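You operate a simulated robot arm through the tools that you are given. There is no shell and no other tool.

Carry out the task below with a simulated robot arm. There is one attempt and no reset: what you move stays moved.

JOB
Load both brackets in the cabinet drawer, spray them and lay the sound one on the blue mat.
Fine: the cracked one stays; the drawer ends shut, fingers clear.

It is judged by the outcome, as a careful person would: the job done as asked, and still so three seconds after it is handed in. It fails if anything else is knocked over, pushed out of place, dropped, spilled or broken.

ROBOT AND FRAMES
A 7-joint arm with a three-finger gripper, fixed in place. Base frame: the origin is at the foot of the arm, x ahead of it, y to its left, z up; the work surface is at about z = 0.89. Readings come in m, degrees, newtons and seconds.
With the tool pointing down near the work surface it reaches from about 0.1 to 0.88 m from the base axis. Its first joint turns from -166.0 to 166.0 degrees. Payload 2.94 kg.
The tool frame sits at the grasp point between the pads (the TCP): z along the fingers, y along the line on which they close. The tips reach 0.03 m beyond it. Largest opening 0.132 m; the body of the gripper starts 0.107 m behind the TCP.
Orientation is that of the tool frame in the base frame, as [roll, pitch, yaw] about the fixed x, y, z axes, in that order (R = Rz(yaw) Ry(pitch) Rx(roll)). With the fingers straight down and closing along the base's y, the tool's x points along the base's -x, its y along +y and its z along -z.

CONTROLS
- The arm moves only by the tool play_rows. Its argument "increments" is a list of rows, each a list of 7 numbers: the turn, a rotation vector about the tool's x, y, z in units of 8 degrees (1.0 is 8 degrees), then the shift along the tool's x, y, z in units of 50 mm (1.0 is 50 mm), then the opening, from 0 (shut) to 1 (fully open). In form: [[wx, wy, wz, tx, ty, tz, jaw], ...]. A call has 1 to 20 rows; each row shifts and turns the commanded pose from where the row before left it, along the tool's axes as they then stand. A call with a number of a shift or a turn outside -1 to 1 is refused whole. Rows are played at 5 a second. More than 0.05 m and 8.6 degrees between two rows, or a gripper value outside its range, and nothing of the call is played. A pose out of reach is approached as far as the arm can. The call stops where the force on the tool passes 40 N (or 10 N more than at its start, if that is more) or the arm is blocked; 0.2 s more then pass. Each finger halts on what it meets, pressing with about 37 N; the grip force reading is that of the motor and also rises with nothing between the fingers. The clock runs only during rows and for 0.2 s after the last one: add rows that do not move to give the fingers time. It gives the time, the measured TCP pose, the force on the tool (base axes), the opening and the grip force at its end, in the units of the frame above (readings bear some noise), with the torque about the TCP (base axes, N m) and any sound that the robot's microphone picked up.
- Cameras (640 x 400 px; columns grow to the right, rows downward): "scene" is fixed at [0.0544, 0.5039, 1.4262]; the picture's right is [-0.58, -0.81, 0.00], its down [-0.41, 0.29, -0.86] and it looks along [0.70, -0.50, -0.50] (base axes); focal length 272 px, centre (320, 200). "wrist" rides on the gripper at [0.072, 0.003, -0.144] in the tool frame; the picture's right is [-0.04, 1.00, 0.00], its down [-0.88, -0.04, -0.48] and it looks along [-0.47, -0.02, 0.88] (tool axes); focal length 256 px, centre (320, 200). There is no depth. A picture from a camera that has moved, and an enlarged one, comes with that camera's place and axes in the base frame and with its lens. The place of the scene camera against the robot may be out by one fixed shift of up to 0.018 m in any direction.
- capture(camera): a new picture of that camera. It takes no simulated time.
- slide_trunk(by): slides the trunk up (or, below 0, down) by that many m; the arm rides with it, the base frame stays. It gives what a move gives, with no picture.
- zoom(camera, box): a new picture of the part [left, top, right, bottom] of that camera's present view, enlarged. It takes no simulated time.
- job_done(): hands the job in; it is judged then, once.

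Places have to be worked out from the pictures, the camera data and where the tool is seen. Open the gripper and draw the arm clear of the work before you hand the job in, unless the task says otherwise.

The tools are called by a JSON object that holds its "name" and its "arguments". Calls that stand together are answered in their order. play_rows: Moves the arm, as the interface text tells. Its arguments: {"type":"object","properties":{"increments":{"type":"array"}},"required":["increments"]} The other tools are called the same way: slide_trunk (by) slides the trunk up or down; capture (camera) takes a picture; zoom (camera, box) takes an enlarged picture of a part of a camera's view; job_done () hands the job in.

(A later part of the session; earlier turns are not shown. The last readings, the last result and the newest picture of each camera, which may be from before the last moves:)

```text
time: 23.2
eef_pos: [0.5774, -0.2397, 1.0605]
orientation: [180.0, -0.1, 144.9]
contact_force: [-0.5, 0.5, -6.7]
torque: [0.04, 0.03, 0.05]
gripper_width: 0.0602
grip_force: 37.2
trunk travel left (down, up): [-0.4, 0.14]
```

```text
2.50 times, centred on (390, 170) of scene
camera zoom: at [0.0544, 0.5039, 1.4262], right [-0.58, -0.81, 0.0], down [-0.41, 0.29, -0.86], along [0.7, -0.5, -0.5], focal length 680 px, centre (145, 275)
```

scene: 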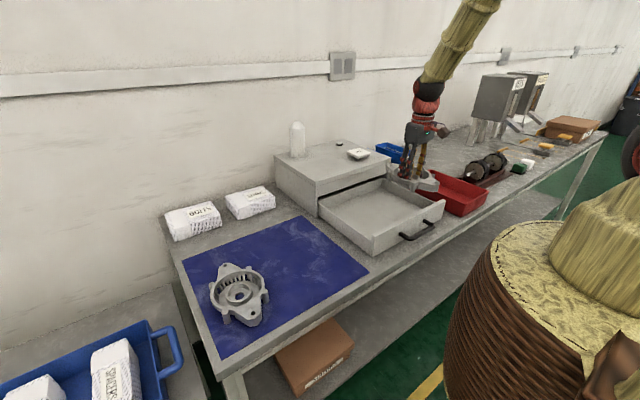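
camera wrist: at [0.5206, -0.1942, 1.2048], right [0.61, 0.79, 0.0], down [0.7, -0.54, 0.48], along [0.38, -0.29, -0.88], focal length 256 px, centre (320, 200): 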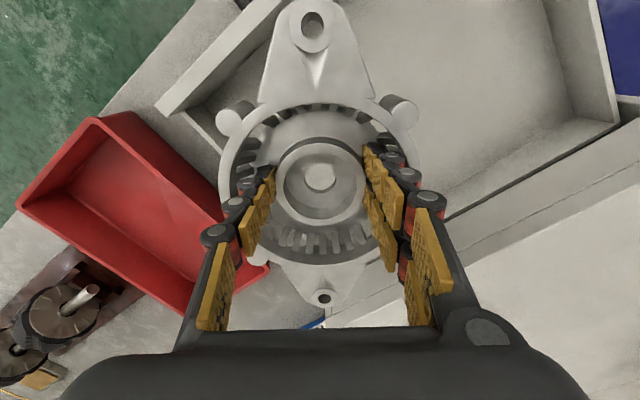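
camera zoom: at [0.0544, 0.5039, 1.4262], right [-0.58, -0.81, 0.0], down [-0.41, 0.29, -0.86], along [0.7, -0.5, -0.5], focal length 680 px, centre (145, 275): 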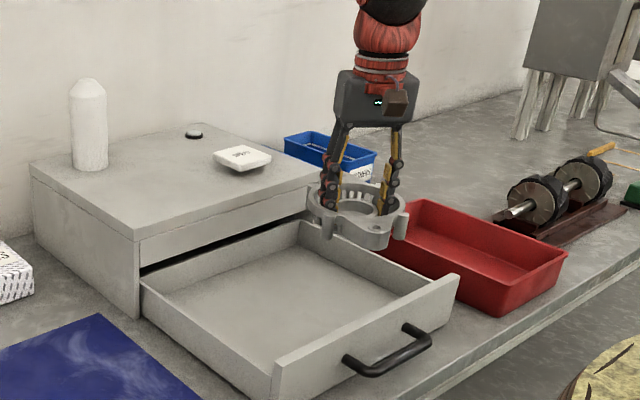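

The bracket is aligned above the far half of the drawer. I lower it to about 2–3 cm above the floor and check clearances.

{"name": "play_rows", "arguments": {"increments": [[0, 0, 0, 0, 0, 0.35, 0.3], [0, 0, 0, 0, 0, 0.4, 0.3], [0, 0, 0, 0, 0, 0.4, 0.3], [0, 0, 0, 0, 0, 0.35, 0.3], [0, 0, 0, 0, 0, 0.3, 0.3], [0, 0, 0, 0, 0, 0.2, 0.3], [0, 0, 0, 0, 0, 0, 0.3]]}}

{"name": "capture", "arguments": {"camera": "wrist"}}

{"name": "zoom", "arguments": {"camera": "scene", "box": [310, 90, 470, 250]}}

```text
time: 24.8
eef_pos: [0.5775, -0.2393, 0.9593]
orientation: [179.9, 0.1, 145.1]
contact_force: [-0.1, 0.4, -6.2]
torque: [0.04, 0.02, 0.01]
gripper_width: 0.0605
grip_force: 37.3
trunk travel left (down, up): [-0.4, 0.14]
```

```text
taken
camera wrist: at [0.5204, -0.1941, 1.1045], right [0.61, 0.79, 0.0], down [0.7, -0.54, 0.48], along [0.38, -0.29, -0.88], focal length 256 px, centre (320, 200)
```

wrist: 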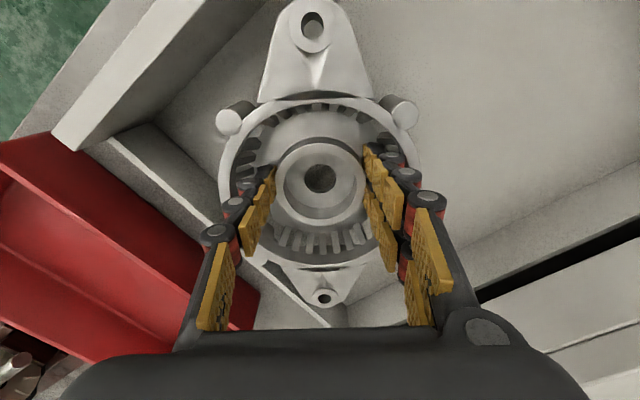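

```text
2.50 times, centred on (390, 170) of scene
camera zoom: at [0.0544, 0.5039, 1.4262], right [-0.58, -0.81, 0.0], down [-0.41, 0.29, -0.86], along [0.7, -0.5, -0.5], focal length 680 px, centre (145, 275)
```

zoom: 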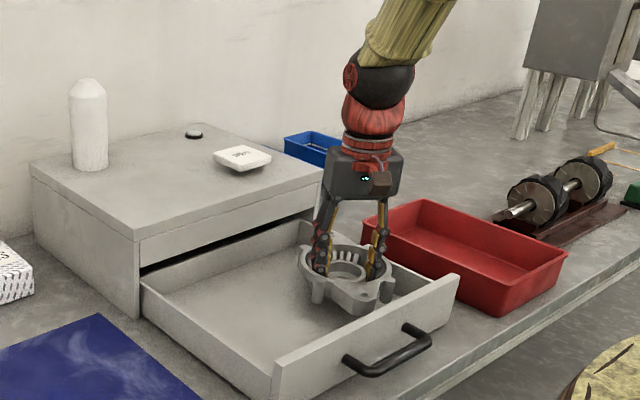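

{"name": "zoom", "arguments": {"camera": "wrist", "box": [200, 200, 400, 330]}}

{"name": "zoom", "arguments": {"camera": "wrist", "box": [80, 20, 320, 220]}}

{"name": "zoom", "arguments": {"camera": "scene", "box": [360, 150, 450, 220]}}

```text
3.08 times, centred on (300, 265) of wrist
camera zoom: at [0.5204, -0.1941, 1.1045], right [0.61, 0.79, 0.0], down [0.7, -0.54, 0.48], along [0.38, -0.29, -0.88], focal length 788 px, centre (382, 0)
```

zoom: 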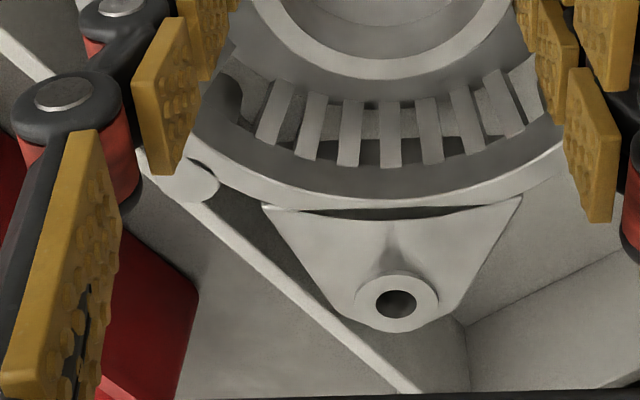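

```text
2.00 times, centred on (200, 120) of wrist
camera zoom: at [0.5204, -0.1941, 1.1045], right [0.61, 0.79, 0.0], down [0.7, -0.54, 0.48], along [0.38, -0.29, -0.88], focal length 512 px, centre (560, 360)
```

zoom: 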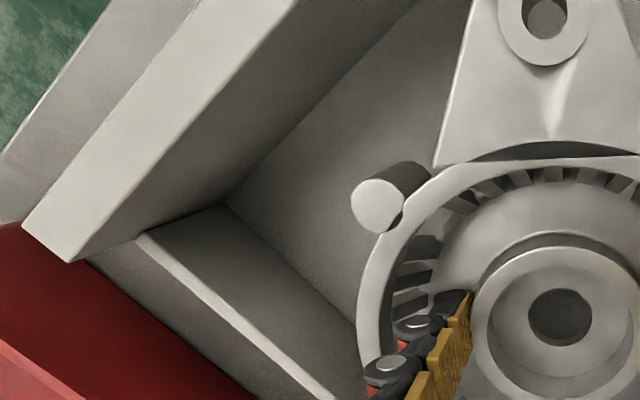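

```text
5.71 times, centred on (405, 185) of scene
camera zoom: at [0.0544, 0.5039, 1.4262], right [-0.58, -0.81, 0.0], down [-0.41, 0.29, -0.86], along [0.7, -0.5, -0.5], focal length 1554 px, centre (-166, 286)
```

zoom: 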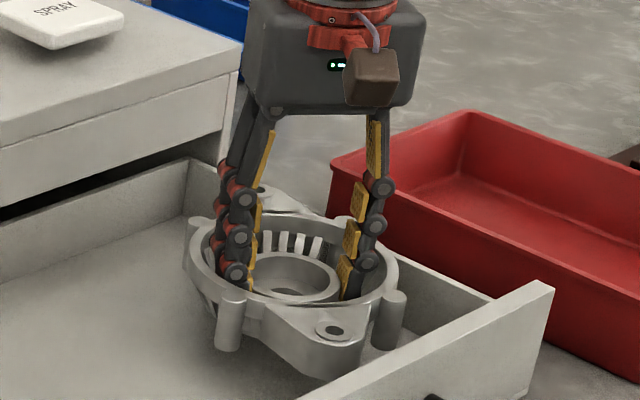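

The bosses and the far ear are about 1 cm inside the wall and already below its top, with no contact. I keep lowering slowly until the floor takes the weight.

{"name": "play_rows", "arguments": {"increments": [[0, 0, 0, 0, 0, 0.12, 0.3], [0, 0, 0, 0, 0, 0.12, 0.3], [0, 0, 0, 0, 0, 0.12, 0.3], [0, 0, 0, 0, 0, 0.1, 0.3], [0, 0, 0, 0, 0, 0, 0.3]]}}

```text
time: 26.0
eef_pos: [0.5786, -0.2398, 0.9374]
orientation: [-180.0, -0.1, 145.0]
contact_force: [0.3, -0.1, -6.6]
torque: [0.03, 0.05, 0.01]
gripper_width: 0.0603
grip_force: 37.2
trunk travel left (down, up): [-0.4, 0.14]
```

{"name": "play_rows", "arguments": {"increments": [[0, 0, 0, 0, 0, 0.05, 0.3], [0, 0, 0, 0, 0, 0.05, 0.3], [0, 0, 0, 0, 0, 0.05, 0.3], [0, 0, 0, 0, 0, 0, 0.3]]}}

```text
time: 27.0
eef_pos: [0.578, -0.2388, 0.9298]
orientation: [-180.0, 0.0, 145.0]
contact_force: [0.3, -0.4, -6.1]
torque: [0.01, -0.01, 0.02]
gripper_width: 0.0602
grip_force: 37.2
trunk travel left (down, up): [-0.4, 0.14]
```

{"name": "play_rows", "arguments": {"increments": [[0, 0, 0, 0, 0, 0.03, 0.3], [0, 0, 0, 0, 0, 0.03, 0.3], [0, 0, 0, 0, 0, 0, 0.3]]}}

```text
time: 27.8
eef_pos: [0.5777, -0.239, 0.9291]
orientation: [-179.9, 0.1, 145.0]
contact_force: [0.2, 1.3, 6.1]
torque: [0.19, 0.79, -0.03]
gripper_width: 0.0604
grip_force: 36.8
trunk travel left (down, up): [-0.4, 0.14]
```

The floor takes the weight at TCP z ≈ 0.929, as predicted. I release to the same 0.074 opening and rise straight up.

{"name": "play_rows", "arguments": {"increments": [[0, 0, 0, 0, 0, 0, 0.46], [0, 0, 0, 0, 0, 0, 0.5], [0, 0, 0, 0, 0, 0, 0.54], [0, 0, 0, 0, 0, 0, 0.54], [0, 0, 0, 0, 0, 0, 0.54]]}}

{"name": "capture", "arguments": {"camera": "wrist"}}

```text
time: 29.0
eef_pos: [0.5777, -0.2401, 0.9279]
orientation: [180.0, 0.0, 145.0]
contact_force: [-0.7, -0.6, 1.2]
torque: [0.0, 0.0, 0.0]
gripper_width: 0.0712
grip_force: 0.1
trunk travel left (down, up): [-0.4, 0.14]
```

```text
taken
camera wrist: at [0.5205, -0.194, 1.0716], right [0.61, 0.79, 0.0], down [0.7, -0.54, 0.48], along [0.38, -0.29, -0.88], focal length 256 px, centre (320, 200)
```

wrist: 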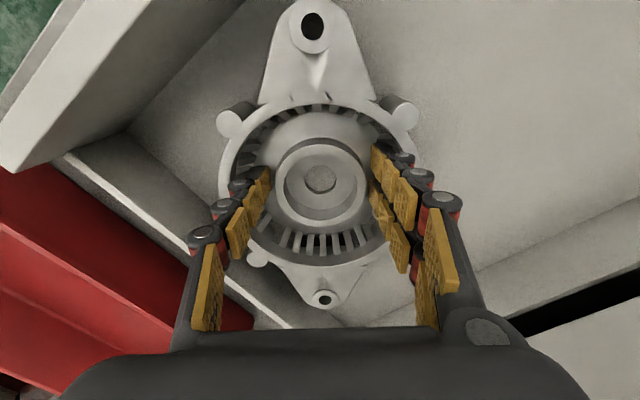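

Released, with the bracket sitting flat inside the walls. I rise straight up, rotate back, and head for bracket 2.

{"name": "play_rows", "arguments": {"increments": [[0, 0, 0, 0, 0, -0.3, 0.54], [0, 0, 0, 0, 0, -0.6, 0.54], [0, 0, 0, 0, 0, -0.8, 0.54], [0, 0, 0, 0, 0, -0.8, 0.54], [0, 0, 0, 0, 0, -0.7, 0.54], [0, 0, -0.875, 0, 0, 0, 0.54], [0, 0, -0.875, 0, 0, 0, 0.54], [0, 0, -0.875, 0, 0, 0, 0.54], [0, 0, -0.875, 0, 0, 0, 0.54], [0, 0, -0.875, 0, 0, 0, 0.54], [0, 0, 0, 0, 0, 0, 0.54]]}}

{"name": "capture", "arguments": {"camera": "wrist"}}

{"name": "zoom", "arguments": {"camera": "scene", "box": [310, 110, 470, 250]}}

```text
time: 31.4
eef_pos: [0.5781, -0.2386, 1.0866]
orientation: [-180.0, 0.0, 180.0]
contact_force: [-0.2, -0.2, -0.4]
torque: [0.02, 0.01, 0.0]
gripper_width: 0.071
grip_force: 0.1
trunk travel left (down, up): [-0.4, 0.14]
```

```text
taken
camera wrist: at [0.5057, -0.2352, 1.2315], right [0.04, 1.0, 0.0], down [0.88, -0.04, 0.48], along [0.47, -0.02, -0.88], focal length 256 px, centre (320, 200)
```

wrist: 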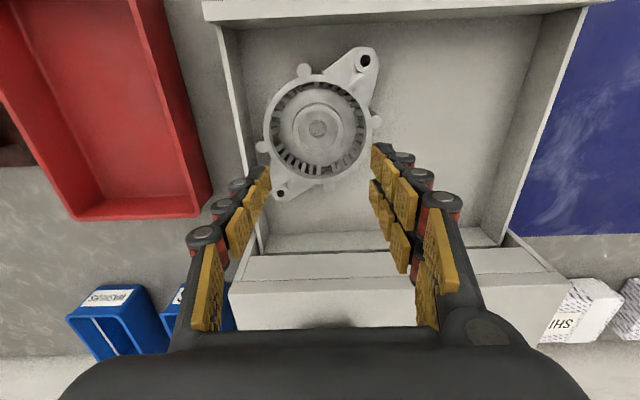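

```text
2.86 times, centred on (390, 180) of scene
camera zoom: at [0.0544, 0.5039, 1.4262], right [-0.58, -0.81, 0.0], down [-0.41, 0.29, -0.86], along [0.7, -0.5, -0.5], focal length 777 px, centre (120, 257)
```

zoom: 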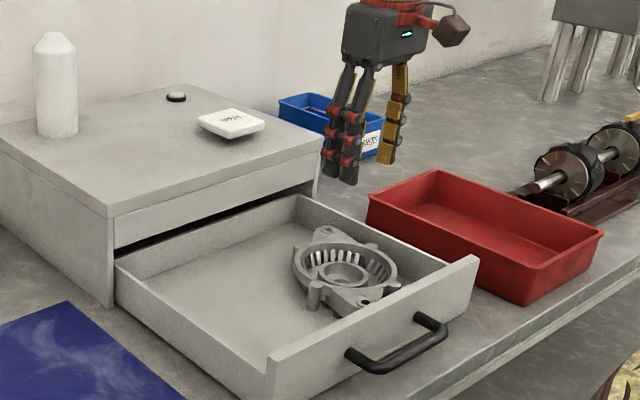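

Bracket 1 is well placed in the far half of the drawer, with ample room beside it. Now I travel to above bracket 2 on the mat.

{"name": "play_rows", "arguments": {"increments": [[0, 0, 0, 0.05, 0.5, 0, 0.56], [0, 0, 0, 0.05, 0.9, 0, 0.56], [0, 0, 0, 0.05, 0.95, 0, 0.56], [0, 0, 0, 0.05, 0.95, 0, 0.56], [0, 0, 0, 0.05, 0.95, 0, 0.56], [0, 0, 0, 0.05, 0.95, 0, 0.56], [0, 0, 0, 0.05, 0.95, 0, 0.56], [0, 0, 0, 0.05, 0.95, 0, 0.56], [0, 0, 0, 0.05, 0.95, 0, 0.56], [0, 0, 0, 0.05, 0.95, 0, 0.56], [0, 0, 0, 0.05, 0.95, 0, 0.56], [0, 0, 0, 0.05, 0.95, 0, 0.56], [0, 0, 0, 0.05, 0.95, 0, 0.56], [0, 0, 0, 0, 0.6, 0.4, 0.56], [0, 0, 0, 0, 0, 0.5, 0.56], [0, 0, 0, 0, 0, 0, 0.56]]}}

{"name": "capture", "arguments": {"camera": "wrist"}}

{"name": "zoom", "arguments": {"camera": "wrist", "box": [220, 20, 420, 240]}}

```text
time: 34.8
eef_pos: [0.5454, 0.3836, 1.0415]
orientation: [-180.0, -0.1, -180.0]
contact_force: [-0.4, -0.3, 0.0]
torque: [0.0, -0.02, -0.01]
gripper_width: 0.074
grip_force: 0.1
trunk travel left (down, up): [-0.4, 0.14]
```

```text
taken
camera wrist: at [0.4736, 0.3883, 1.1864], right [0.04, 1.0, 0.0], down [0.88, -0.04, 0.48], along [0.48, -0.02, -0.88], focal length 256 px, centre (320, 200)
```

wrist: 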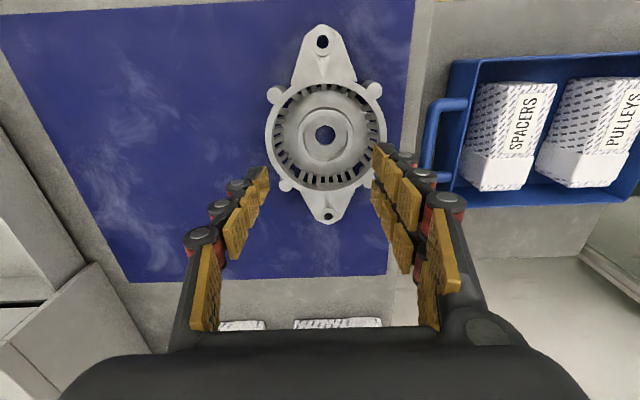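

```text
1.82 times, centred on (320, 130) of wrist
camera zoom: at [0.4736, 0.3883, 1.1864], right [0.04, 1.0, 0.0], down [0.88, -0.04, 0.48], along [0.48, -0.02, -0.88], focal length 465 px, centre (320, 327)
```

zoom: 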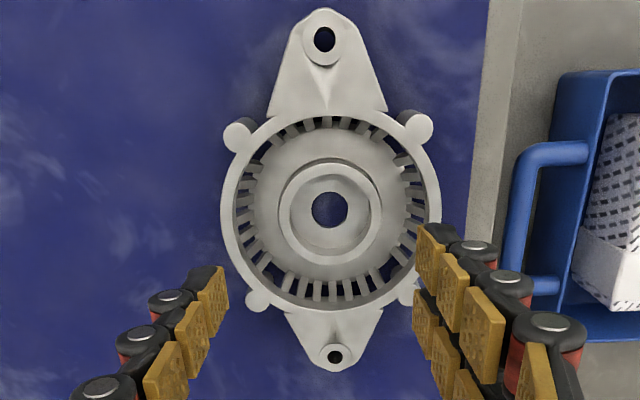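

Bracket 2's hub reads (0.546, 0.3895). I shift 6 mm and descend to just above the rim for a second check.

{"name": "play_rows", "arguments": {"increments": [[0, 0, 0, -0.016, 0.118, 0.3, 0.56], [0, 0, 0, 0, 0, 0.5, 0.56], [0, 0, 0, 0, 0, 0.5, 0.56], [0, 0, 0, 0, 0, 0, 0.56]]}}

{"name": "zoom", "arguments": {"camera": "wrist", "box": [200, 60, 440, 210]}}

{"name": "zoom", "arguments": {"camera": "scene", "box": [190, 190, 310, 340]}}

```text
time: 35.8
eef_pos: [0.5469, 0.3886, 0.9769]
orientation: [-180.0, 0.0, -180.0]
contact_force: [-0.4, 0.6, -0.5]
torque: [0.02, -0.01, -0.01]
gripper_width: 0.0736
grip_force: 0.1
trunk travel left (down, up): [-0.4, 0.14]
```

```text
2.67 times, centred on (320, 135) of wrist
camera zoom: at [0.475, 0.3937, 1.122], right [0.04, 1.0, 0.0], down [0.88, -0.04, 0.48], along [0.48, -0.02, -0.88], focal length 683 px, centre (320, 373)
```

zoom: 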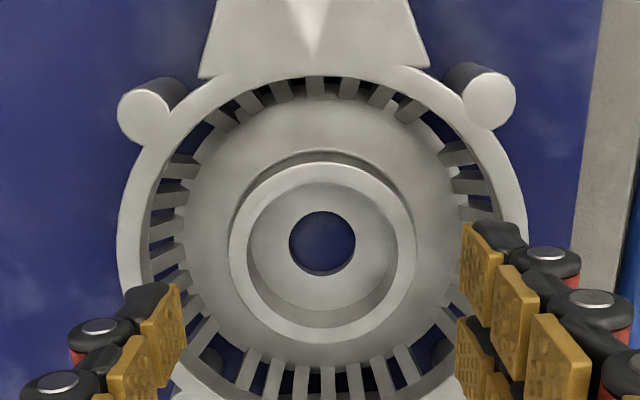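

```text
2.67 times, centred on (250, 265) of scene
camera zoom: at [0.0544, 0.5039, 1.4262], right [-0.58, -0.81, 0.0], down [-0.41, 0.29, -0.86], along [0.7, -0.5, -0.5], focal length 725 px, centre (507, 27)
```

zoom: 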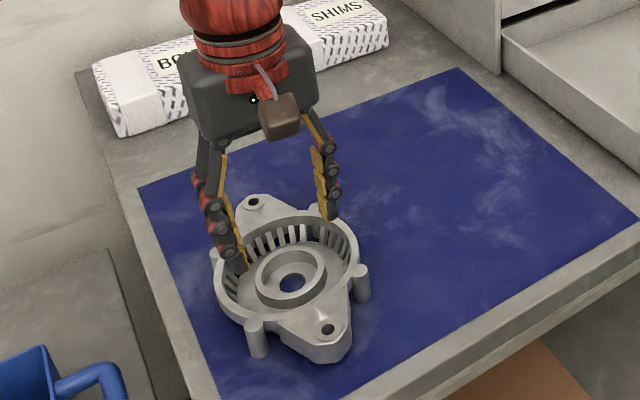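

The hub is centred to within about 1 mm. I descend to the same grasp height that worked before (0.918).

{"name": "play_rows", "arguments": {"increments": [[0, 0, 0, 0.018, 0.012, 0.2, 0.56], [0, 0, 0, 0, 0, 0.25, 0.56], [0, 0, 0, 0, 0, 0.25, 0.56], [0, 0, 0, 0, 0, 0.2, 0.56], [0, 0, 0, 0, 0, 0.15, 0.56], [0, 0, 0, 0, 0, 0.13, 0.56], [0, 0, 0, 0, 0, 0, 0.56]]}}

{"name": "zoom", "arguments": {"camera": "wrist", "box": [220, 100, 420, 225]}}

```text
time: 37.4
eef_pos: [0.5463, 0.39, 0.9182]
orientation: [180.0, -0.2, 179.9]
contact_force: [0.7, -0.5, 0.1]
torque: [0.04, 0.0, -0.06]
gripper_width: 0.0735
grip_force: 0.0
trunk travel left (down, up): [-0.4, 0.14]
```

```text
3.20 times, centred on (320, 162) of wrist
camera zoom: at [0.4744, 0.3943, 1.062], right [0.04, 1.0, 0.0], down [0.88, -0.04, 0.48], along [0.48, -0.02, -0.88], focal length 819 px, centre (320, 320)
```

zoom: 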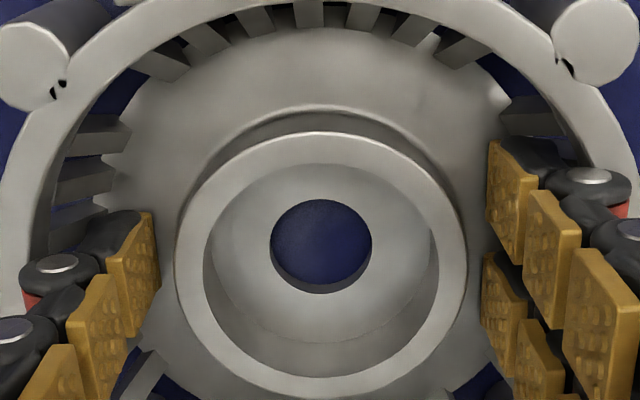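

Well centred and no contact. I close on the hub.

{"name": "play_rows", "arguments": {"increments": [[0, 0, 0, 0, 0, 0, 0.52], [0, 0, 0, 0, 0, 0, 0.48], [0, 0, 0, 0, 0, 0, 0.44], [0, 0, 0, 0, 0, 0, 0.38], [0, 0, 0, 0, 0, 0, 0.3], [0, 0, 0, 0, 0, 0, 0.3]]}}

```text
time: 38.8
eef_pos: [0.5459, 0.3903, 0.9173]
orientation: [-180.0, 0.0, -180.0]
contact_force: [-1.0, 0.1, 0.4]
torque: [-0.16, 0.2, 0.04]
gripper_width: 0.0604
grip_force: 36.9
trunk travel left (down, up): [-0.4, 0.14]
```

Gripped at 0.060 m. I lift, raise to travel height, and carry it to above the near half of the drawer at y ≈ −0.085.

{"name": "play_rows", "arguments": {"increments": [[0, 0, 0, 0, 0, -0.1, 0.3], [0, 0, 0, 0, 0, -0.2, 0.3], [0, 0, 0, 0, 0, -0.4, 0.3], [0, 0, 0, 0, 0, -0.7, 0.3], [0, 0, 0, 0, 0, -0.8, 0.3], [0, 0, 0, 0, 0, -0.6, 0.3], [0, 0, 0, 0, 0, 0, 0.3]]}}

{"name": "capture", "arguments": {"camera": "wrist"}}

```text
time: 40.4
eef_pos: [0.546, 0.3896, 1.0587]
orientation: [-179.9, 0.0, -180.0]
contact_force: [-0.1, 0.2, -5.9]
torque: [0.01, 0.03, -0.04]
gripper_width: 0.0601
grip_force: 36.7
trunk travel left (down, up): [-0.4, 0.14]
```

```text
taken
camera wrist: at [0.474, 0.3945, 1.2032], right [0.04, 1.0, 0.0], down [0.88, -0.04, 0.47], along [0.47, -0.02, -0.88], focal length 256 px, centre (320, 200)
```

wrist: 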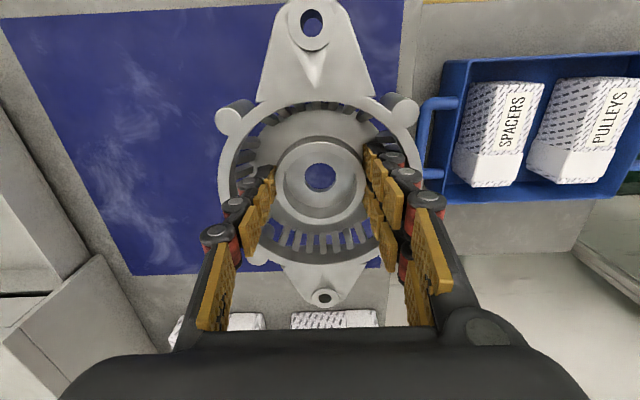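

The bracket is held level. I carry it across, then rotate 35° and shift forward to x ≈ 0.578.

{"name": "play_rows", "arguments": {"increments": [[0, 0, 0, 0, -0.5, 0, 0.3], [0, 0, 0, 0, -0.9, 0, 0.3], [0, 0, 0, 0, -0.9, 0, 0.3], [0, 0, 0, 0, -0.9, 0, 0.3], [0, 0, 0, 0, -0.9, 0, 0.3], [0, 0, 0, 0, -0.9, 0, 0.3], [0, 0, 0, 0, -0.9, 0, 0.3], [0, 0, 0, 0, -0.9, 0, 0.3], [0, 0, 0, 0, -0.9, 0, 0.3], [0, 0, 0, 0, -0.9, 0, 0.3], [0, 0, 0, 0, -0.6, 0, 0.3], [0, 0, 0, 0, -0.29, 0, 0.3], [0, 0, 0.875, 0, 0, 0, 0.3], [0, 0, 0.875, 0, 0, 0, 0.3], [0, 0, 0.875, 0, 0, 0, 0.3], [0, 0, 0.875, 0, 0, 0, 0.3], [0, 0, 0.875, 0, 0, 0, 0.3], [0, 0, 0, -0.262, 0.184, 0, 0.3], [0, 0, 0, -0.262, 0.184, 0, 0.3], [0, 0, 0, 0, 0, 0, 0.3]]}}

{"name": "capture", "arguments": {"camera": "wrist"}}

{"name": "zoom", "arguments": {"camera": "scene", "box": [300, 100, 460, 250]}}

```text
time: 44.6
eef_pos: [0.5774, -0.0848, 1.0579]
orientation: [-180.0, 0.1, 144.9]
contact_force: [0.2, 0.4, -5.6]
torque: [0.04, 0.0, 0.03]
gripper_width: 0.0603
grip_force: 36.7
trunk travel left (down, up): [-0.4, 0.14]
```

```text
taken
camera wrist: at [0.5211, -0.0393, 1.2028], right [0.61, 0.79, 0.0], down [0.7, -0.54, 0.48], along [0.38, -0.29, -0.88], focal length 256 px, centre (320, 200)
```

wrist: 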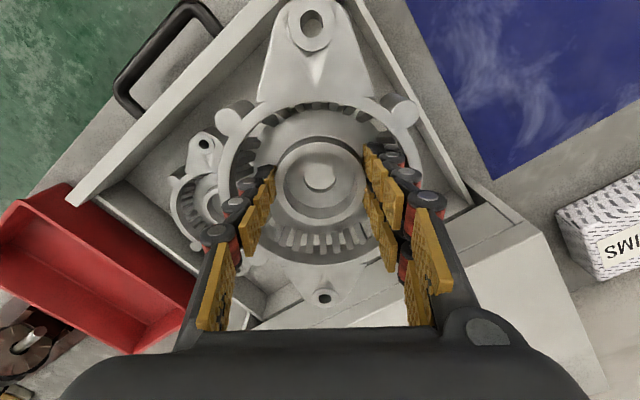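

```text
2.67 times, centred on (380, 175) of scene
camera zoom: at [0.0544, 0.5039, 1.4262], right [-0.58, -0.81, 0.0], down [-0.41, 0.29, -0.86], along [0.7, -0.5, -0.5], focal length 725 px, centre (160, 267)
```

zoom: 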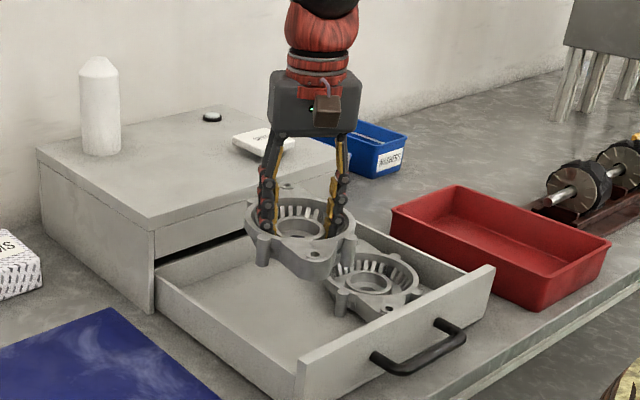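

It's aligned with about 1 cm of clearance to the wall and to bracket 1. I lower to just above the walls and re-check.

{"name": "play_rows", "arguments": {"increments": [[0, 0, 0, 0, 0, 0.35, 0.3], [0, 0, 0, 0, 0, 0.4, 0.3], [0, 0, 0, 0, 0, 0.35, 0.3], [0, 0, 0, 0, 0, 0.3, 0.3], [0, 0, 0, 0, 0, 0.2, 0.3], [0, 0, 0, 0, 0, 0, 0.3]]}}

{"name": "capture", "arguments": {"camera": "wrist"}}

{"name": "zoom", "arguments": {"camera": "scene", "box": [330, 140, 440, 240]}}

```text
time: 46.0
eef_pos: [0.5782, -0.0858, 0.9774]
orientation: [180.0, 0.0, 145.0]
contact_force: [1.5, -0.2, -6.4]
torque: [0.01, 0.02, 0.01]
gripper_width: 0.0601
grip_force: 36.7
trunk travel left (down, up): [-0.4, 0.14]
```

```text
taken
camera wrist: at [0.5204, -0.0389, 1.1221], right [0.61, 0.79, 0.0], down [0.7, -0.54, 0.48], along [0.38, -0.29, -0.88], focal length 256 px, centre (320, 200)
```

wrist: 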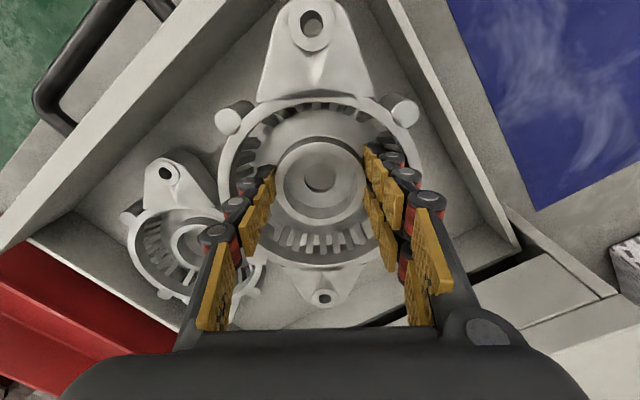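

```text
4.00 times, centred on (385, 190) of scene
camera zoom: at [0.0544, 0.5039, 1.4262], right [-0.58, -0.81, 0.0], down [-0.41, 0.29, -0.86], along [0.7, -0.5, -0.5], focal length 1088 px, centre (60, 240)
```

zoom: 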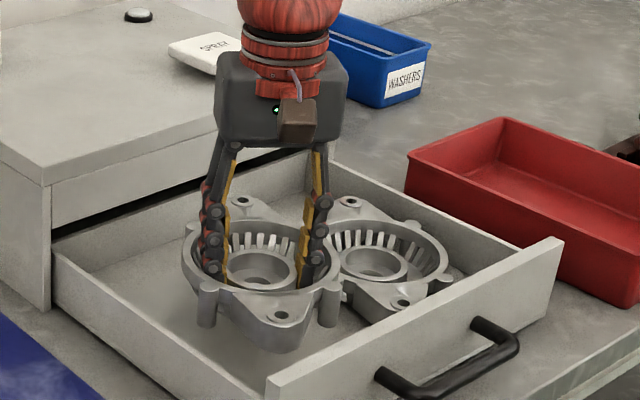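

Clearances look right: wall, front panel and bracket 1 are all free. I continue down slowly to the floor.

{"name": "play_rows", "arguments": {"increments": [[0, 0, 0, 0, 0, 0.15, 0.3], [0, 0, 0, 0, 0, 0.15, 0.3], [0, 0, 0, 0, 0, 0.15, 0.3], [0, 0, 0, 0, 0, 0.15, 0.3], [0, 0, 0, 0, 0, 0.15, 0.3], [0, 0, 0, 0, 0, 0.1, 0.3], [0, 0, 0, 0, 0, 0.06, 0.3], [0, 0, 0, 0, 0, 0, 0.3]]}}

```text
time: 47.8
eef_pos: [0.5775, -0.0849, 0.9329]
orientation: [180.0, 0.0, 145.0]
contact_force: [0.6, -0.6, -5.9]
torque: [0.0, 0.01, 0.02]
gripper_width: 0.06
grip_force: 36.9
trunk travel left (down, up): [-0.4, 0.14]
```

{"name": "play_rows", "arguments": {"increments": [[0, 0, 0, 0, 0, 0.04, 0.3], [0, 0, 0, 0, 0, 0.03, 0.3], [0, 0, 0, 0, 0, 0.03, 0.3], [0, 0, 0, 0, 0, 0, 0.3]]}}

```text
time: 48.8
eef_pos: [0.5781, -0.0847, 0.9276]
orientation: [-180.0, 0.0, 145.0]
contact_force: [0.2, 0.7, -0.9]
torque: [-0.21, 0.23, -0.06]
gripper_width: 0.06
grip_force: 38.0
trunk travel left (down, up): [-0.4, 0.14]
```

The floor has taken the weight at 0.928. I release and rise straight up.

{"name": "play_rows", "arguments": {"increments": [[0, 0, 0, 0, 0, 0, 0.46], [0, 0, 0, 0, 0, 0, 0.5], [0, 0, 0, 0, 0, 0, 0.54], [0, 0, 0, 0, 0, 0, 0.54], [0, 0, 0, 0, 0, 0, 0.54], [0, 0, 0, 0, 0, -0.3, 0.54], [0, 0, 0, 0, 0, -0.6, 0.54], [0, 0, 0, 0, 0, -0.8, 0.54], [0, 0, 0, 0, 0, -0.8, 0.54], [0, 0, 0, 0, 0, -0.7, 0.54], [0, 0, -0.875, 0, 0, 0, 0.54], [0, 0, -0.875, 0, 0, 0, 0.54], [0, 0, -0.875, 0, 0, 0, 0.54], [0, 0, -0.875, 0, 0, 0, 0.54], [0, 0, -0.875, 0, 0, 0, 0.54], [0, 0, 0, 0, 0, 0, 0.54]]}}

{"name": "capture", "arguments": {"camera": "wrist"}}

{"name": "zoom", "arguments": {"camera": "scene", "box": [300, 120, 460, 260]}}

```text
time: 52.2
eef_pos: [0.5778, -0.0843, 1.0874]
orientation: [-179.9, 0.0, -179.9]
contact_force: [0.3, -0.2, -1.3]
torque: [0.02, 0.04, -0.03]
gripper_width: 0.0713
grip_force: 0.0
trunk travel left (down, up): [-0.4, 0.14]
```

```text
taken
camera wrist: at [0.5054, -0.0805, 1.2319], right [0.04, 1.0, 0.0], down [0.88, -0.04, 0.48], along [0.47, -0.02, -0.88], focal length 256 px, centre (320, 200)
```

wrist: 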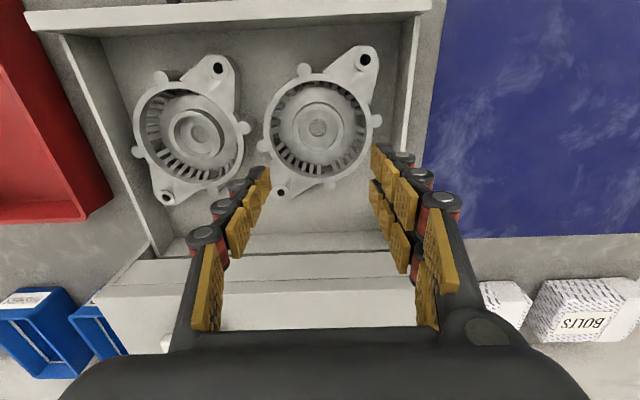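

```text
2.86 times, centred on (380, 190) of scene
camera zoom: at [0.0544, 0.5039, 1.4262], right [-0.58, -0.81, 0.0], down [-0.41, 0.29, -0.86], along [0.7, -0.5, -0.5], focal length 777 px, centre (149, 229)
```

zoom: 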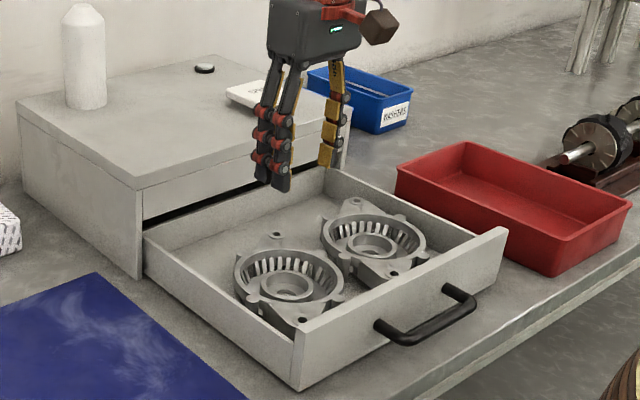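

Both brackets are loaded and level. Before closing, I look at them once for reference, then move back in front of the drawer to measure the handle.

{"name": "zoom", "arguments": {"camera": "wrist", "box": [120, 30, 400, 215]}}

{"name": "play_rows", "arguments": {"increments": [[0, 0, 0, 0.83, -0.287, 0, 0.3], [0, 0, 0, 0.83, -0.287, 0, 0.1], [0, 0, 0, 0.83, -0.287, 0, 0], [0, 0, 0, 0.83, -0.287, 0, 0], [0, 0, 0, 0.83, -0.287, 0, 0], [0, 0, 0, 0, 0, 0, 0]]}}

{"name": "capture", "arguments": {"camera": "wrist"}}

```text
2.16 times, centred on (260, 122) of wrist
camera zoom: at [0.5054, -0.0805, 1.2319], right [0.04, 1.0, 0.0], down [0.88, -0.04, 0.48], along [0.47, -0.02, -0.88], focal length 554 px, centre (450, 368)
```

zoom: 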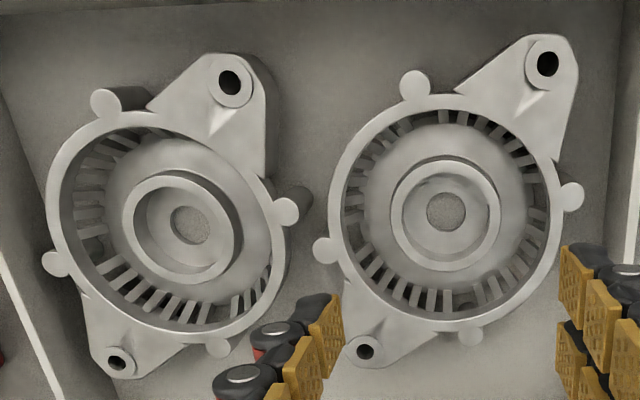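

```text
time: 53.6
eef_pos: [0.3697, -0.1562, 1.0877]
orientation: [180.0, 0.0, 180.0]
contact_force: [0.0, 0.0, 0.6]
torque: [0.02, 0.02, -0.02]
gripper_width: 0.0001
grip_force: 19.0
trunk travel left (down, up): [-0.4, 0.14]
```

```text
taken
camera wrist: at [0.2973, -0.1511, 1.2314], right [0.04, 1.0, 0.0], down [0.88, -0.04, 0.48], along [0.47, -0.02, -0.88], focal length 256 px, centre (320, 200)
```

wrist: 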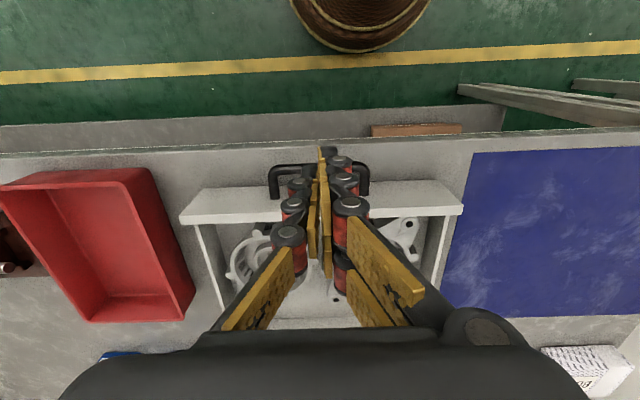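

{"name": "zoom", "arguments": {"camera": "wrist", "box": [160, 130, 480, 260]}}

{"name": "zoom", "arguments": {"camera": "scene", "box": [370, 170, 460, 260]}}

```text
2.00 times, centred on (320, 195) of wrist
camera zoom: at [0.2973, -0.1511, 1.2314], right [0.04, 1.0, 0.0], down [0.88, -0.04, 0.48], along [0.47, -0.02, -0.88], focal length 512 px, centre (320, 210)
```

zoom: 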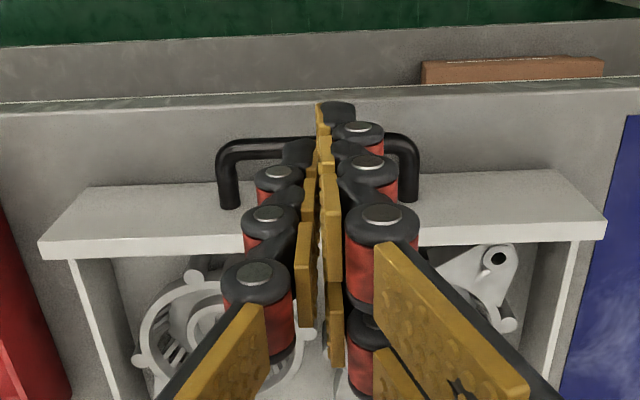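

```text
4.44 times, centred on (415, 215) of scene
camera zoom: at [0.0544, 0.5039, 1.4262], right [-0.58, -0.81, 0.0], down [-0.41, 0.29, -0.86], along [0.7, -0.5, -0.5], focal length 1208 px, centre (-102, 133)
```

zoom: 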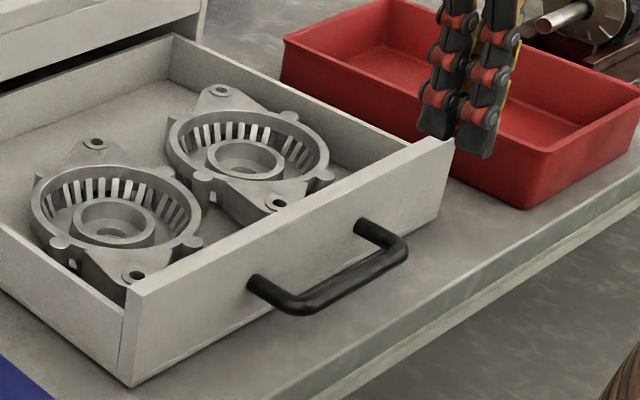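

The handle bar reads x ≈ 0.42, z ≈ 0.921, centred at y ≈ −0.159. I lower the closed fingers in front of the bar, well clear of it and above the table.

{"name": "play_rows", "arguments": {"increments": [[0, 0, 0, 0, -0.05, 0.8, 0], [0, 0, 0, 0, 0, 0.8, 0], [0, 0, 0, 0, 0, 0.8, 0], [0, 0, 0, 0, 0, 0.6, 0], [0, 0, 0, 0, 0, 0, 0]]}}

{"name": "capture", "arguments": {"camera": "wrist"}}

{"name": "zoom", "arguments": {"camera": "scene", "box": [340, 120, 500, 270]}}

```text
time: 54.8
eef_pos: [0.3696, -0.1583, 0.9372]
orientation: [180.0, 0.1, 180.0]
contact_force: [0.6, -0.2, -0.3]
torque: [-0.02, 0.01, -0.01]
gripper_width: 0.0001
grip_force: 28.4
trunk travel left (down, up): [-0.4, 0.14]
```

```text
taken
camera wrist: at [0.2973, -0.1536, 1.0819], right [0.04, 1.0, 0.0], down [0.88, -0.04, 0.48], along [0.48, -0.02, -0.88], focal length 256 px, centre (320, 200)
```

wrist: 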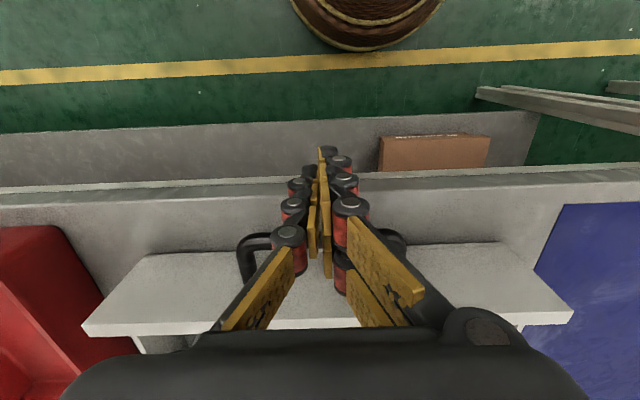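

```text
2.67 times, centred on (420, 195) of scene
camera zoom: at [0.0544, 0.5039, 1.4262], right [-0.58, -0.81, 0.0], down [-0.41, 0.29, -0.86], along [0.7, -0.5, -0.5], focal length 725 px, centre (53, 213)
```

zoom: 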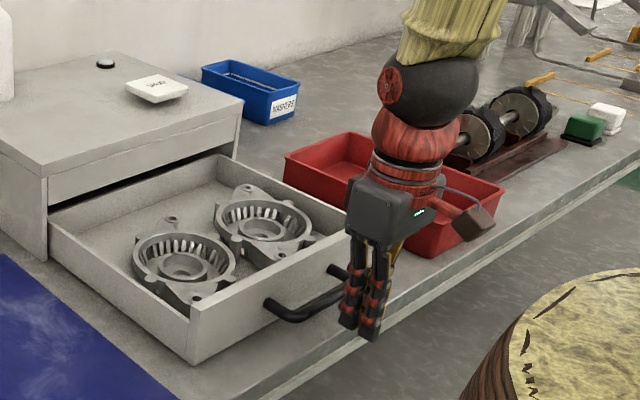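

The fingertips hang in front of the bar at the right height. I push gently along +x and watch the force.

{"name": "play_rows", "arguments": {"increments": [[0, 0, 0, -0.15, 0, 0, 0], [0, 0, 0, -0.2, 0, 0, 0], [0, 0, 0, -0.25, 0, 0, 0], [0, 0, 0, -0.3, 0, 0, 0], [0, 0, 0, -0.3, 0, 0, 0], [0, 0, 0, 0, 0, 0, 0]]}}

{"name": "zoom", "arguments": {"camera": "scene", "box": [300, 120, 460, 270]}}

```text
time: 56.2
eef_pos: [0.4295, -0.1592, 0.9373]
orientation: [180.0, 0.0, 179.9]
contact_force: [-0.3, -0.5, -0.1]
torque: [0.02, -0.01, 0.01]
gripper_width: 0.0001
grip_force: 28.3
trunk travel left (down, up): [-0.4, 0.14]
```

```text
2.67 times, centred on (380, 195) of scene
camera zoom: at [0.0544, 0.5039, 1.4262], right [-0.58, -0.81, 0.0], down [-0.41, 0.29, -0.86], along [0.7, -0.5, -0.5], focal length 725 px, centre (160, 213)
```

zoom: 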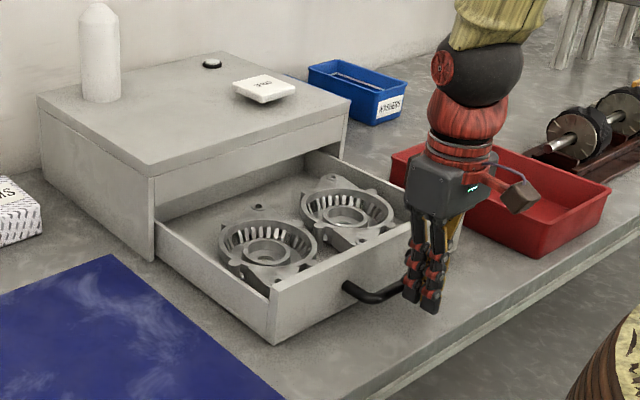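

The drawer slides freely and the brackets ride steadily with it. I keep pushing at the same slow rate.

{"name": "play_rows", "arguments": {"increments": [[0, 0, 0, -0.2, 0, 0, 0], [0, 0, 0, -0.3, 0, 0, 0], [0, 0, 0, -0.3, 0, 0, 0], [0, 0, 0, -0.3, 0, 0, 0], [0, 0, 0, -0.3, 0, 0, 0], [0, 0, 0, -0.3, 0, 0, 0], [0, 0, 0, -0.3, 0, 0, 0], [0, 0, 0, -0.3, 0, 0, 0], [0, 0, 0, -0.3, 0, 0, 0], [0, 0, 0, -0.2, 0, 0, 0], [0, 0, 0, 0, 0, 0, 0]]}}

{"name": "zoom", "arguments": {"camera": "scene", "box": [280, 100, 440, 250]}}

```text
time: 58.6
eef_pos: [0.5692, -0.1591, 0.9371]
orientation: [-180.0, 0.0, 179.9]
contact_force: [-1.1, -0.4, 1.0]
torque: [-0.01, 0.02, 0.01]
gripper_width: 0.0
grip_force: 28.9
trunk travel left (down, up): [-0.4, 0.14]
```

```text
2.67 times, centred on (360, 175) of scene
camera zoom: at [0.0544, 0.5039, 1.4262], right [-0.58, -0.81, 0.0], down [-0.41, 0.29, -0.86], along [0.7, -0.5, -0.5], focal length 725 px, centre (213, 267)
```

zoom: 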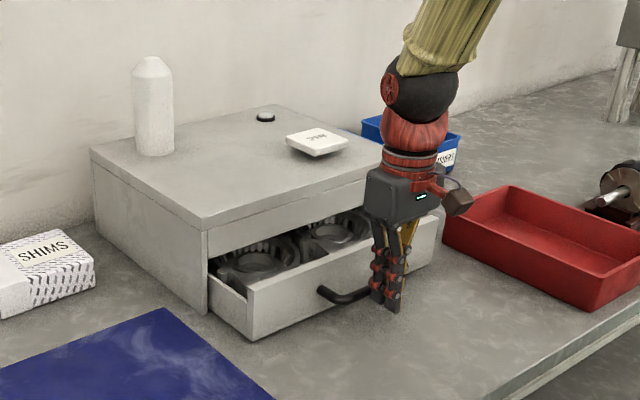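

Around 4 cm remain. I push more slowly until the drawer meets its stop.

{"name": "play_rows", "arguments": {"increments": [[0, 0, 0, -0.15, 0, 0, 0], [0, 0, 0, -0.15, 0, 0, 0], [0, 0, 0, -0.15, 0, 0, 0], [0, 0, 0, -0.15, 0, 0, 0], [0, 0, 0, -0.1, 0, 0, 0], [0, 0, 0, -0.1, 0, 0, 0], [0, 0, 0, -0.1, 0, 0, 0], [0, 0, 0, 0, 0, 0, 0]]}}

{"name": "zoom", "arguments": {"camera": "scene", "box": [280, 100, 440, 250]}}

```text
time: 60.4
eef_pos: [0.6158, -0.1586, 0.937]
orientation: [-180.0, 0.1, -179.9]
contact_force: [-1.2, -0.6, 0.9]
torque: [0.0, 0.01, 0.05]
gripper_width: 0.0
grip_force: 28.1
trunk travel left (down, up): [-0.4, 0.14]
```

```text
2.67 times, centred on (360, 175) of scene
camera zoom: at [0.0544, 0.5039, 1.4262], right [-0.58, -0.81, 0.0], down [-0.41, 0.29, -0.86], along [0.7, -0.5, -0.5], focal length 725 px, centre (213, 267)
```

zoom: 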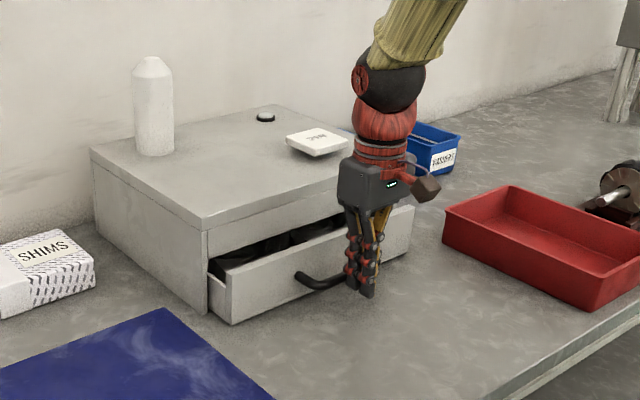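

{"name": "zoom", "arguments": {"camera": "scene", "box": [330, 120, 410, 200]}}

{"name": "capture", "arguments": {"camera": "wrist"}}

```text
5.00 times, centred on (370, 160) of scene
camera zoom: at [0.0544, 0.5039, 1.4262], right [-0.58, -0.81, 0.0], down [-0.41, 0.29, -0.86], along [0.7, -0.5, -0.5], focal length 1359 px, centre (70, 400)
```

zoom: 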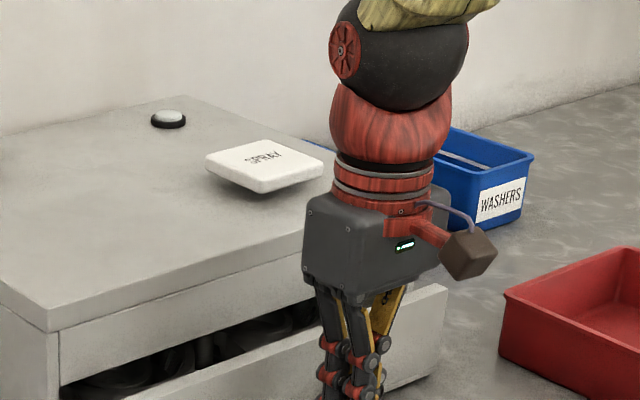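

```text
taken
camera wrist: at [0.5428, -0.154, 1.082], right [0.04, 1.0, 0.0], down [0.88, -0.04, 0.48], along [0.47, -0.02, -0.88], focal length 256 px, centre (320, 200)
```

wrist: 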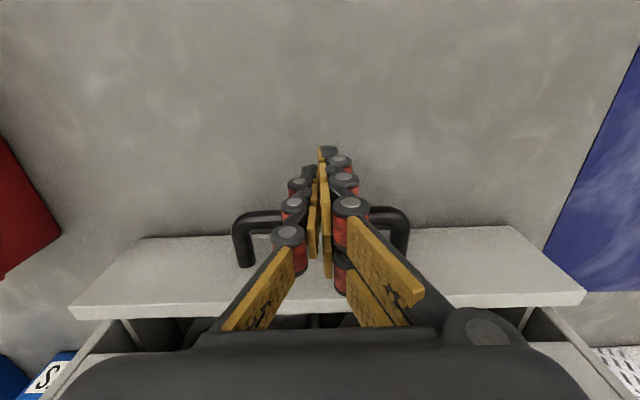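

The drawer is about 3 cm from shut, the force is still near zero, and the gripper body has clearance to the cabinet. I continue in small steps until it seats.

{"name": "play_rows", "arguments": {"increments": [[0, 0, 0, -0.12, 0, 0, 0], [0, 0, 0, -0.12, 0, 0, 0], [0, 0, 0, -0.1, 0, 0, 0], [0, 0, 0, -0.1, 0, 0, 0], [0, 0, 0, 0, 0, 0, 0]]}}

{"name": "zoom", "arguments": {"camera": "scene", "box": [290, 110, 420, 220]}}

```text
time: 61.6
eef_pos: [0.637, -0.1597, 0.9376]
orientation: [-180.0, 0.0, 180.0]
contact_force: [-1.1, -0.7, 0.2]
torque: [-0.02, 0.04, 0.0]
gripper_width: 0.0
grip_force: 28.7
trunk travel left (down, up): [-0.4, 0.14]
```

```text
3.64 times, centred on (355, 165) of scene
camera zoom: at [0.0544, 0.5039, 1.4262], right [-0.58, -0.81, 0.0], down [-0.41, 0.29, -0.86], along [0.7, -0.5, -0.5], focal length 989 px, centre (193, 327)
```

zoom: 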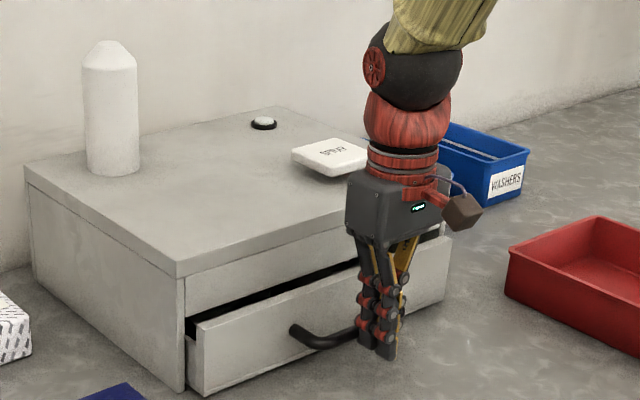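

{"name": "play_rows", "arguments": {"increments": [[0, 0, 0, -0.1, 0, 0, 0], [0, 0, 0, -0.1, 0, 0, 0], [0, 0, 0, -0.1, 0, 0, 0], [0, 0, 0, 0, 0, 0, 0]]}}

{"name": "zoom", "arguments": {"camera": "scene", "box": [290, 110, 420, 220]}}

```text
time: 62.6
eef_pos: [0.6523, -0.1605, 0.9391]
orientation: [-179.9, 0.0, -180.0]
contact_force: [-0.3, 0.3, -0.3]
torque: [0.02, 0.02, -0.02]
gripper_width: 0.0
grip_force: 28.5
trunk travel left (down, up): [-0.4, 0.14]
```

```text
3.64 times, centred on (355, 165) of scene
camera zoom: at [0.0544, 0.5039, 1.4262], right [-0.58, -0.81, 0.0], down [-0.41, 0.29, -0.86], along [0.7, -0.5, -0.5], focal length 989 px, centre (193, 327)
```

zoom: 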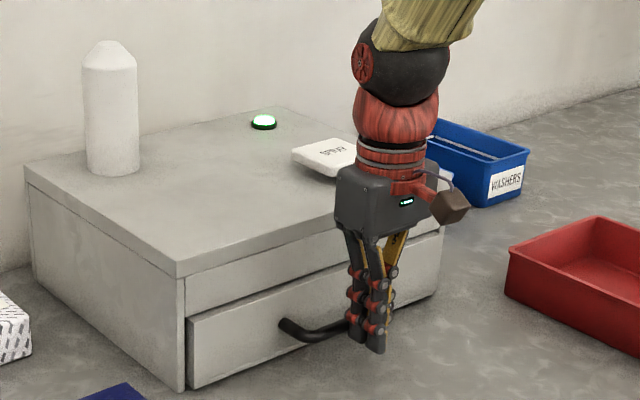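

The lamp has turned green, so the drawer is recognised as shut. I nudge a few millimetres more to confirm that it's seated.

{"name": "play_rows", "arguments": {"increments": [[0, 0, 0, -0.05, 0, 0, 0], [0, 0, 0, -0.05, 0, 0, 0], [0, 0, 0, 0, 0, 0, 0]]}}

{"name": "zoom", "arguments": {"camera": "scene", "box": [290, 110, 420, 220]}}

```text
time: 63.4
eef_pos: [0.6547, -0.1593, 0.9372]
orientation: [179.9, -0.2, 179.9]
contact_force: [-12.8, -2.2, 0.6]
torque: [-0.01, 0.16, 0.0]
gripper_width: 0.0
grip_force: 28.8
trunk travel left (down, up): [-0.4, 0.14]
```

```text
3.64 times, centred on (355, 165) of scene
camera zoom: at [0.0544, 0.5039, 1.4262], right [-0.58, -0.81, 0.0], down [-0.41, 0.29, -0.86], along [0.7, -0.5, -0.5], focal length 989 px, centre (193, 327)
```

zoom: 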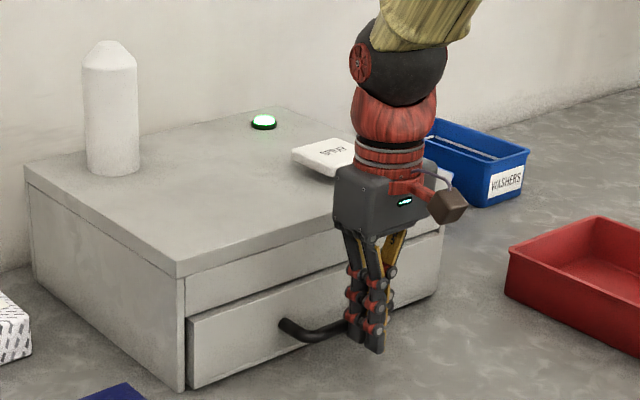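

The drawer is seated (about 13 N against the stop, lamp green). I back off the handle, rise, open the jaw for a clear view, and move toward the SPRAY key to localise it.

{"name": "play_rows", "arguments": {"increments": [[0, 0, 0, 0.5, 0, 0, 0], [0, 0, 0, 0.6, 0, 0, 0], [0, 0, 0, 0, 0, -0.8, 0.2], [0, 0, 0, 0, 0, -0.9, 0.4], [0, 0, 0, 0, 0, -0.9, 0.6], [0, 0, 0, 0, 0, -0.9, 0.8], [0, 0, 0, 0, 0, -0.9, 1], [0, 0, 0, 0, 0, -0.9, 1], [0, 0, 0, -0.5, -0.4, 0, 1], [0, 0, 0, -0.7, -0.6, 0, 1], [0, 0, 0, 0, 0, 0, 1]]}}

{"name": "capture", "arguments": {"camera": "wrist"}}

{"name": "capture", "arguments": {"camera": "scene"}}

```text
time: 65.8
eef_pos: [0.6626, -0.2097, 1.2018]
orientation: [-179.9, 0.1, -180.0]
contact_force: [-0.2, 0.3, 0.6]
torque: [-0.04, 0.01, 0.0]
gripper_width: 0.1299
grip_force: 0.0
trunk travel left (down, up): [-0.4, 0.14]
```

```text
taken
camera wrist: at [0.5896, -0.204, 1.3476], right [0.04, 1.0, 0.0], down [0.88, -0.04, 0.48], along [0.48, -0.02, -0.88], focal length 256 px, centre (320, 200)
```

wrist: 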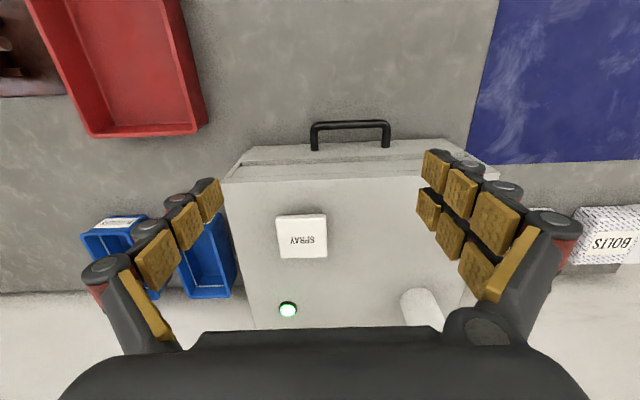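

```text
taken
```

scene: 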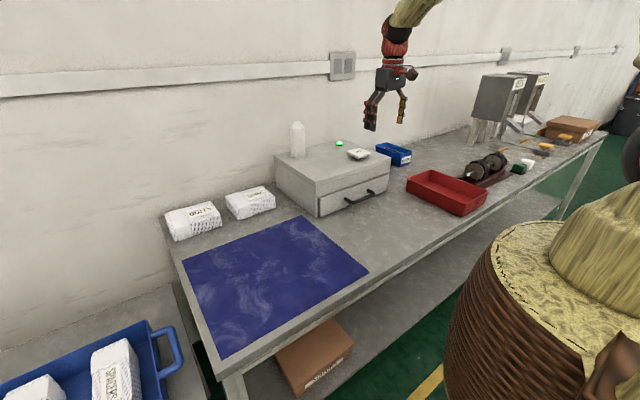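

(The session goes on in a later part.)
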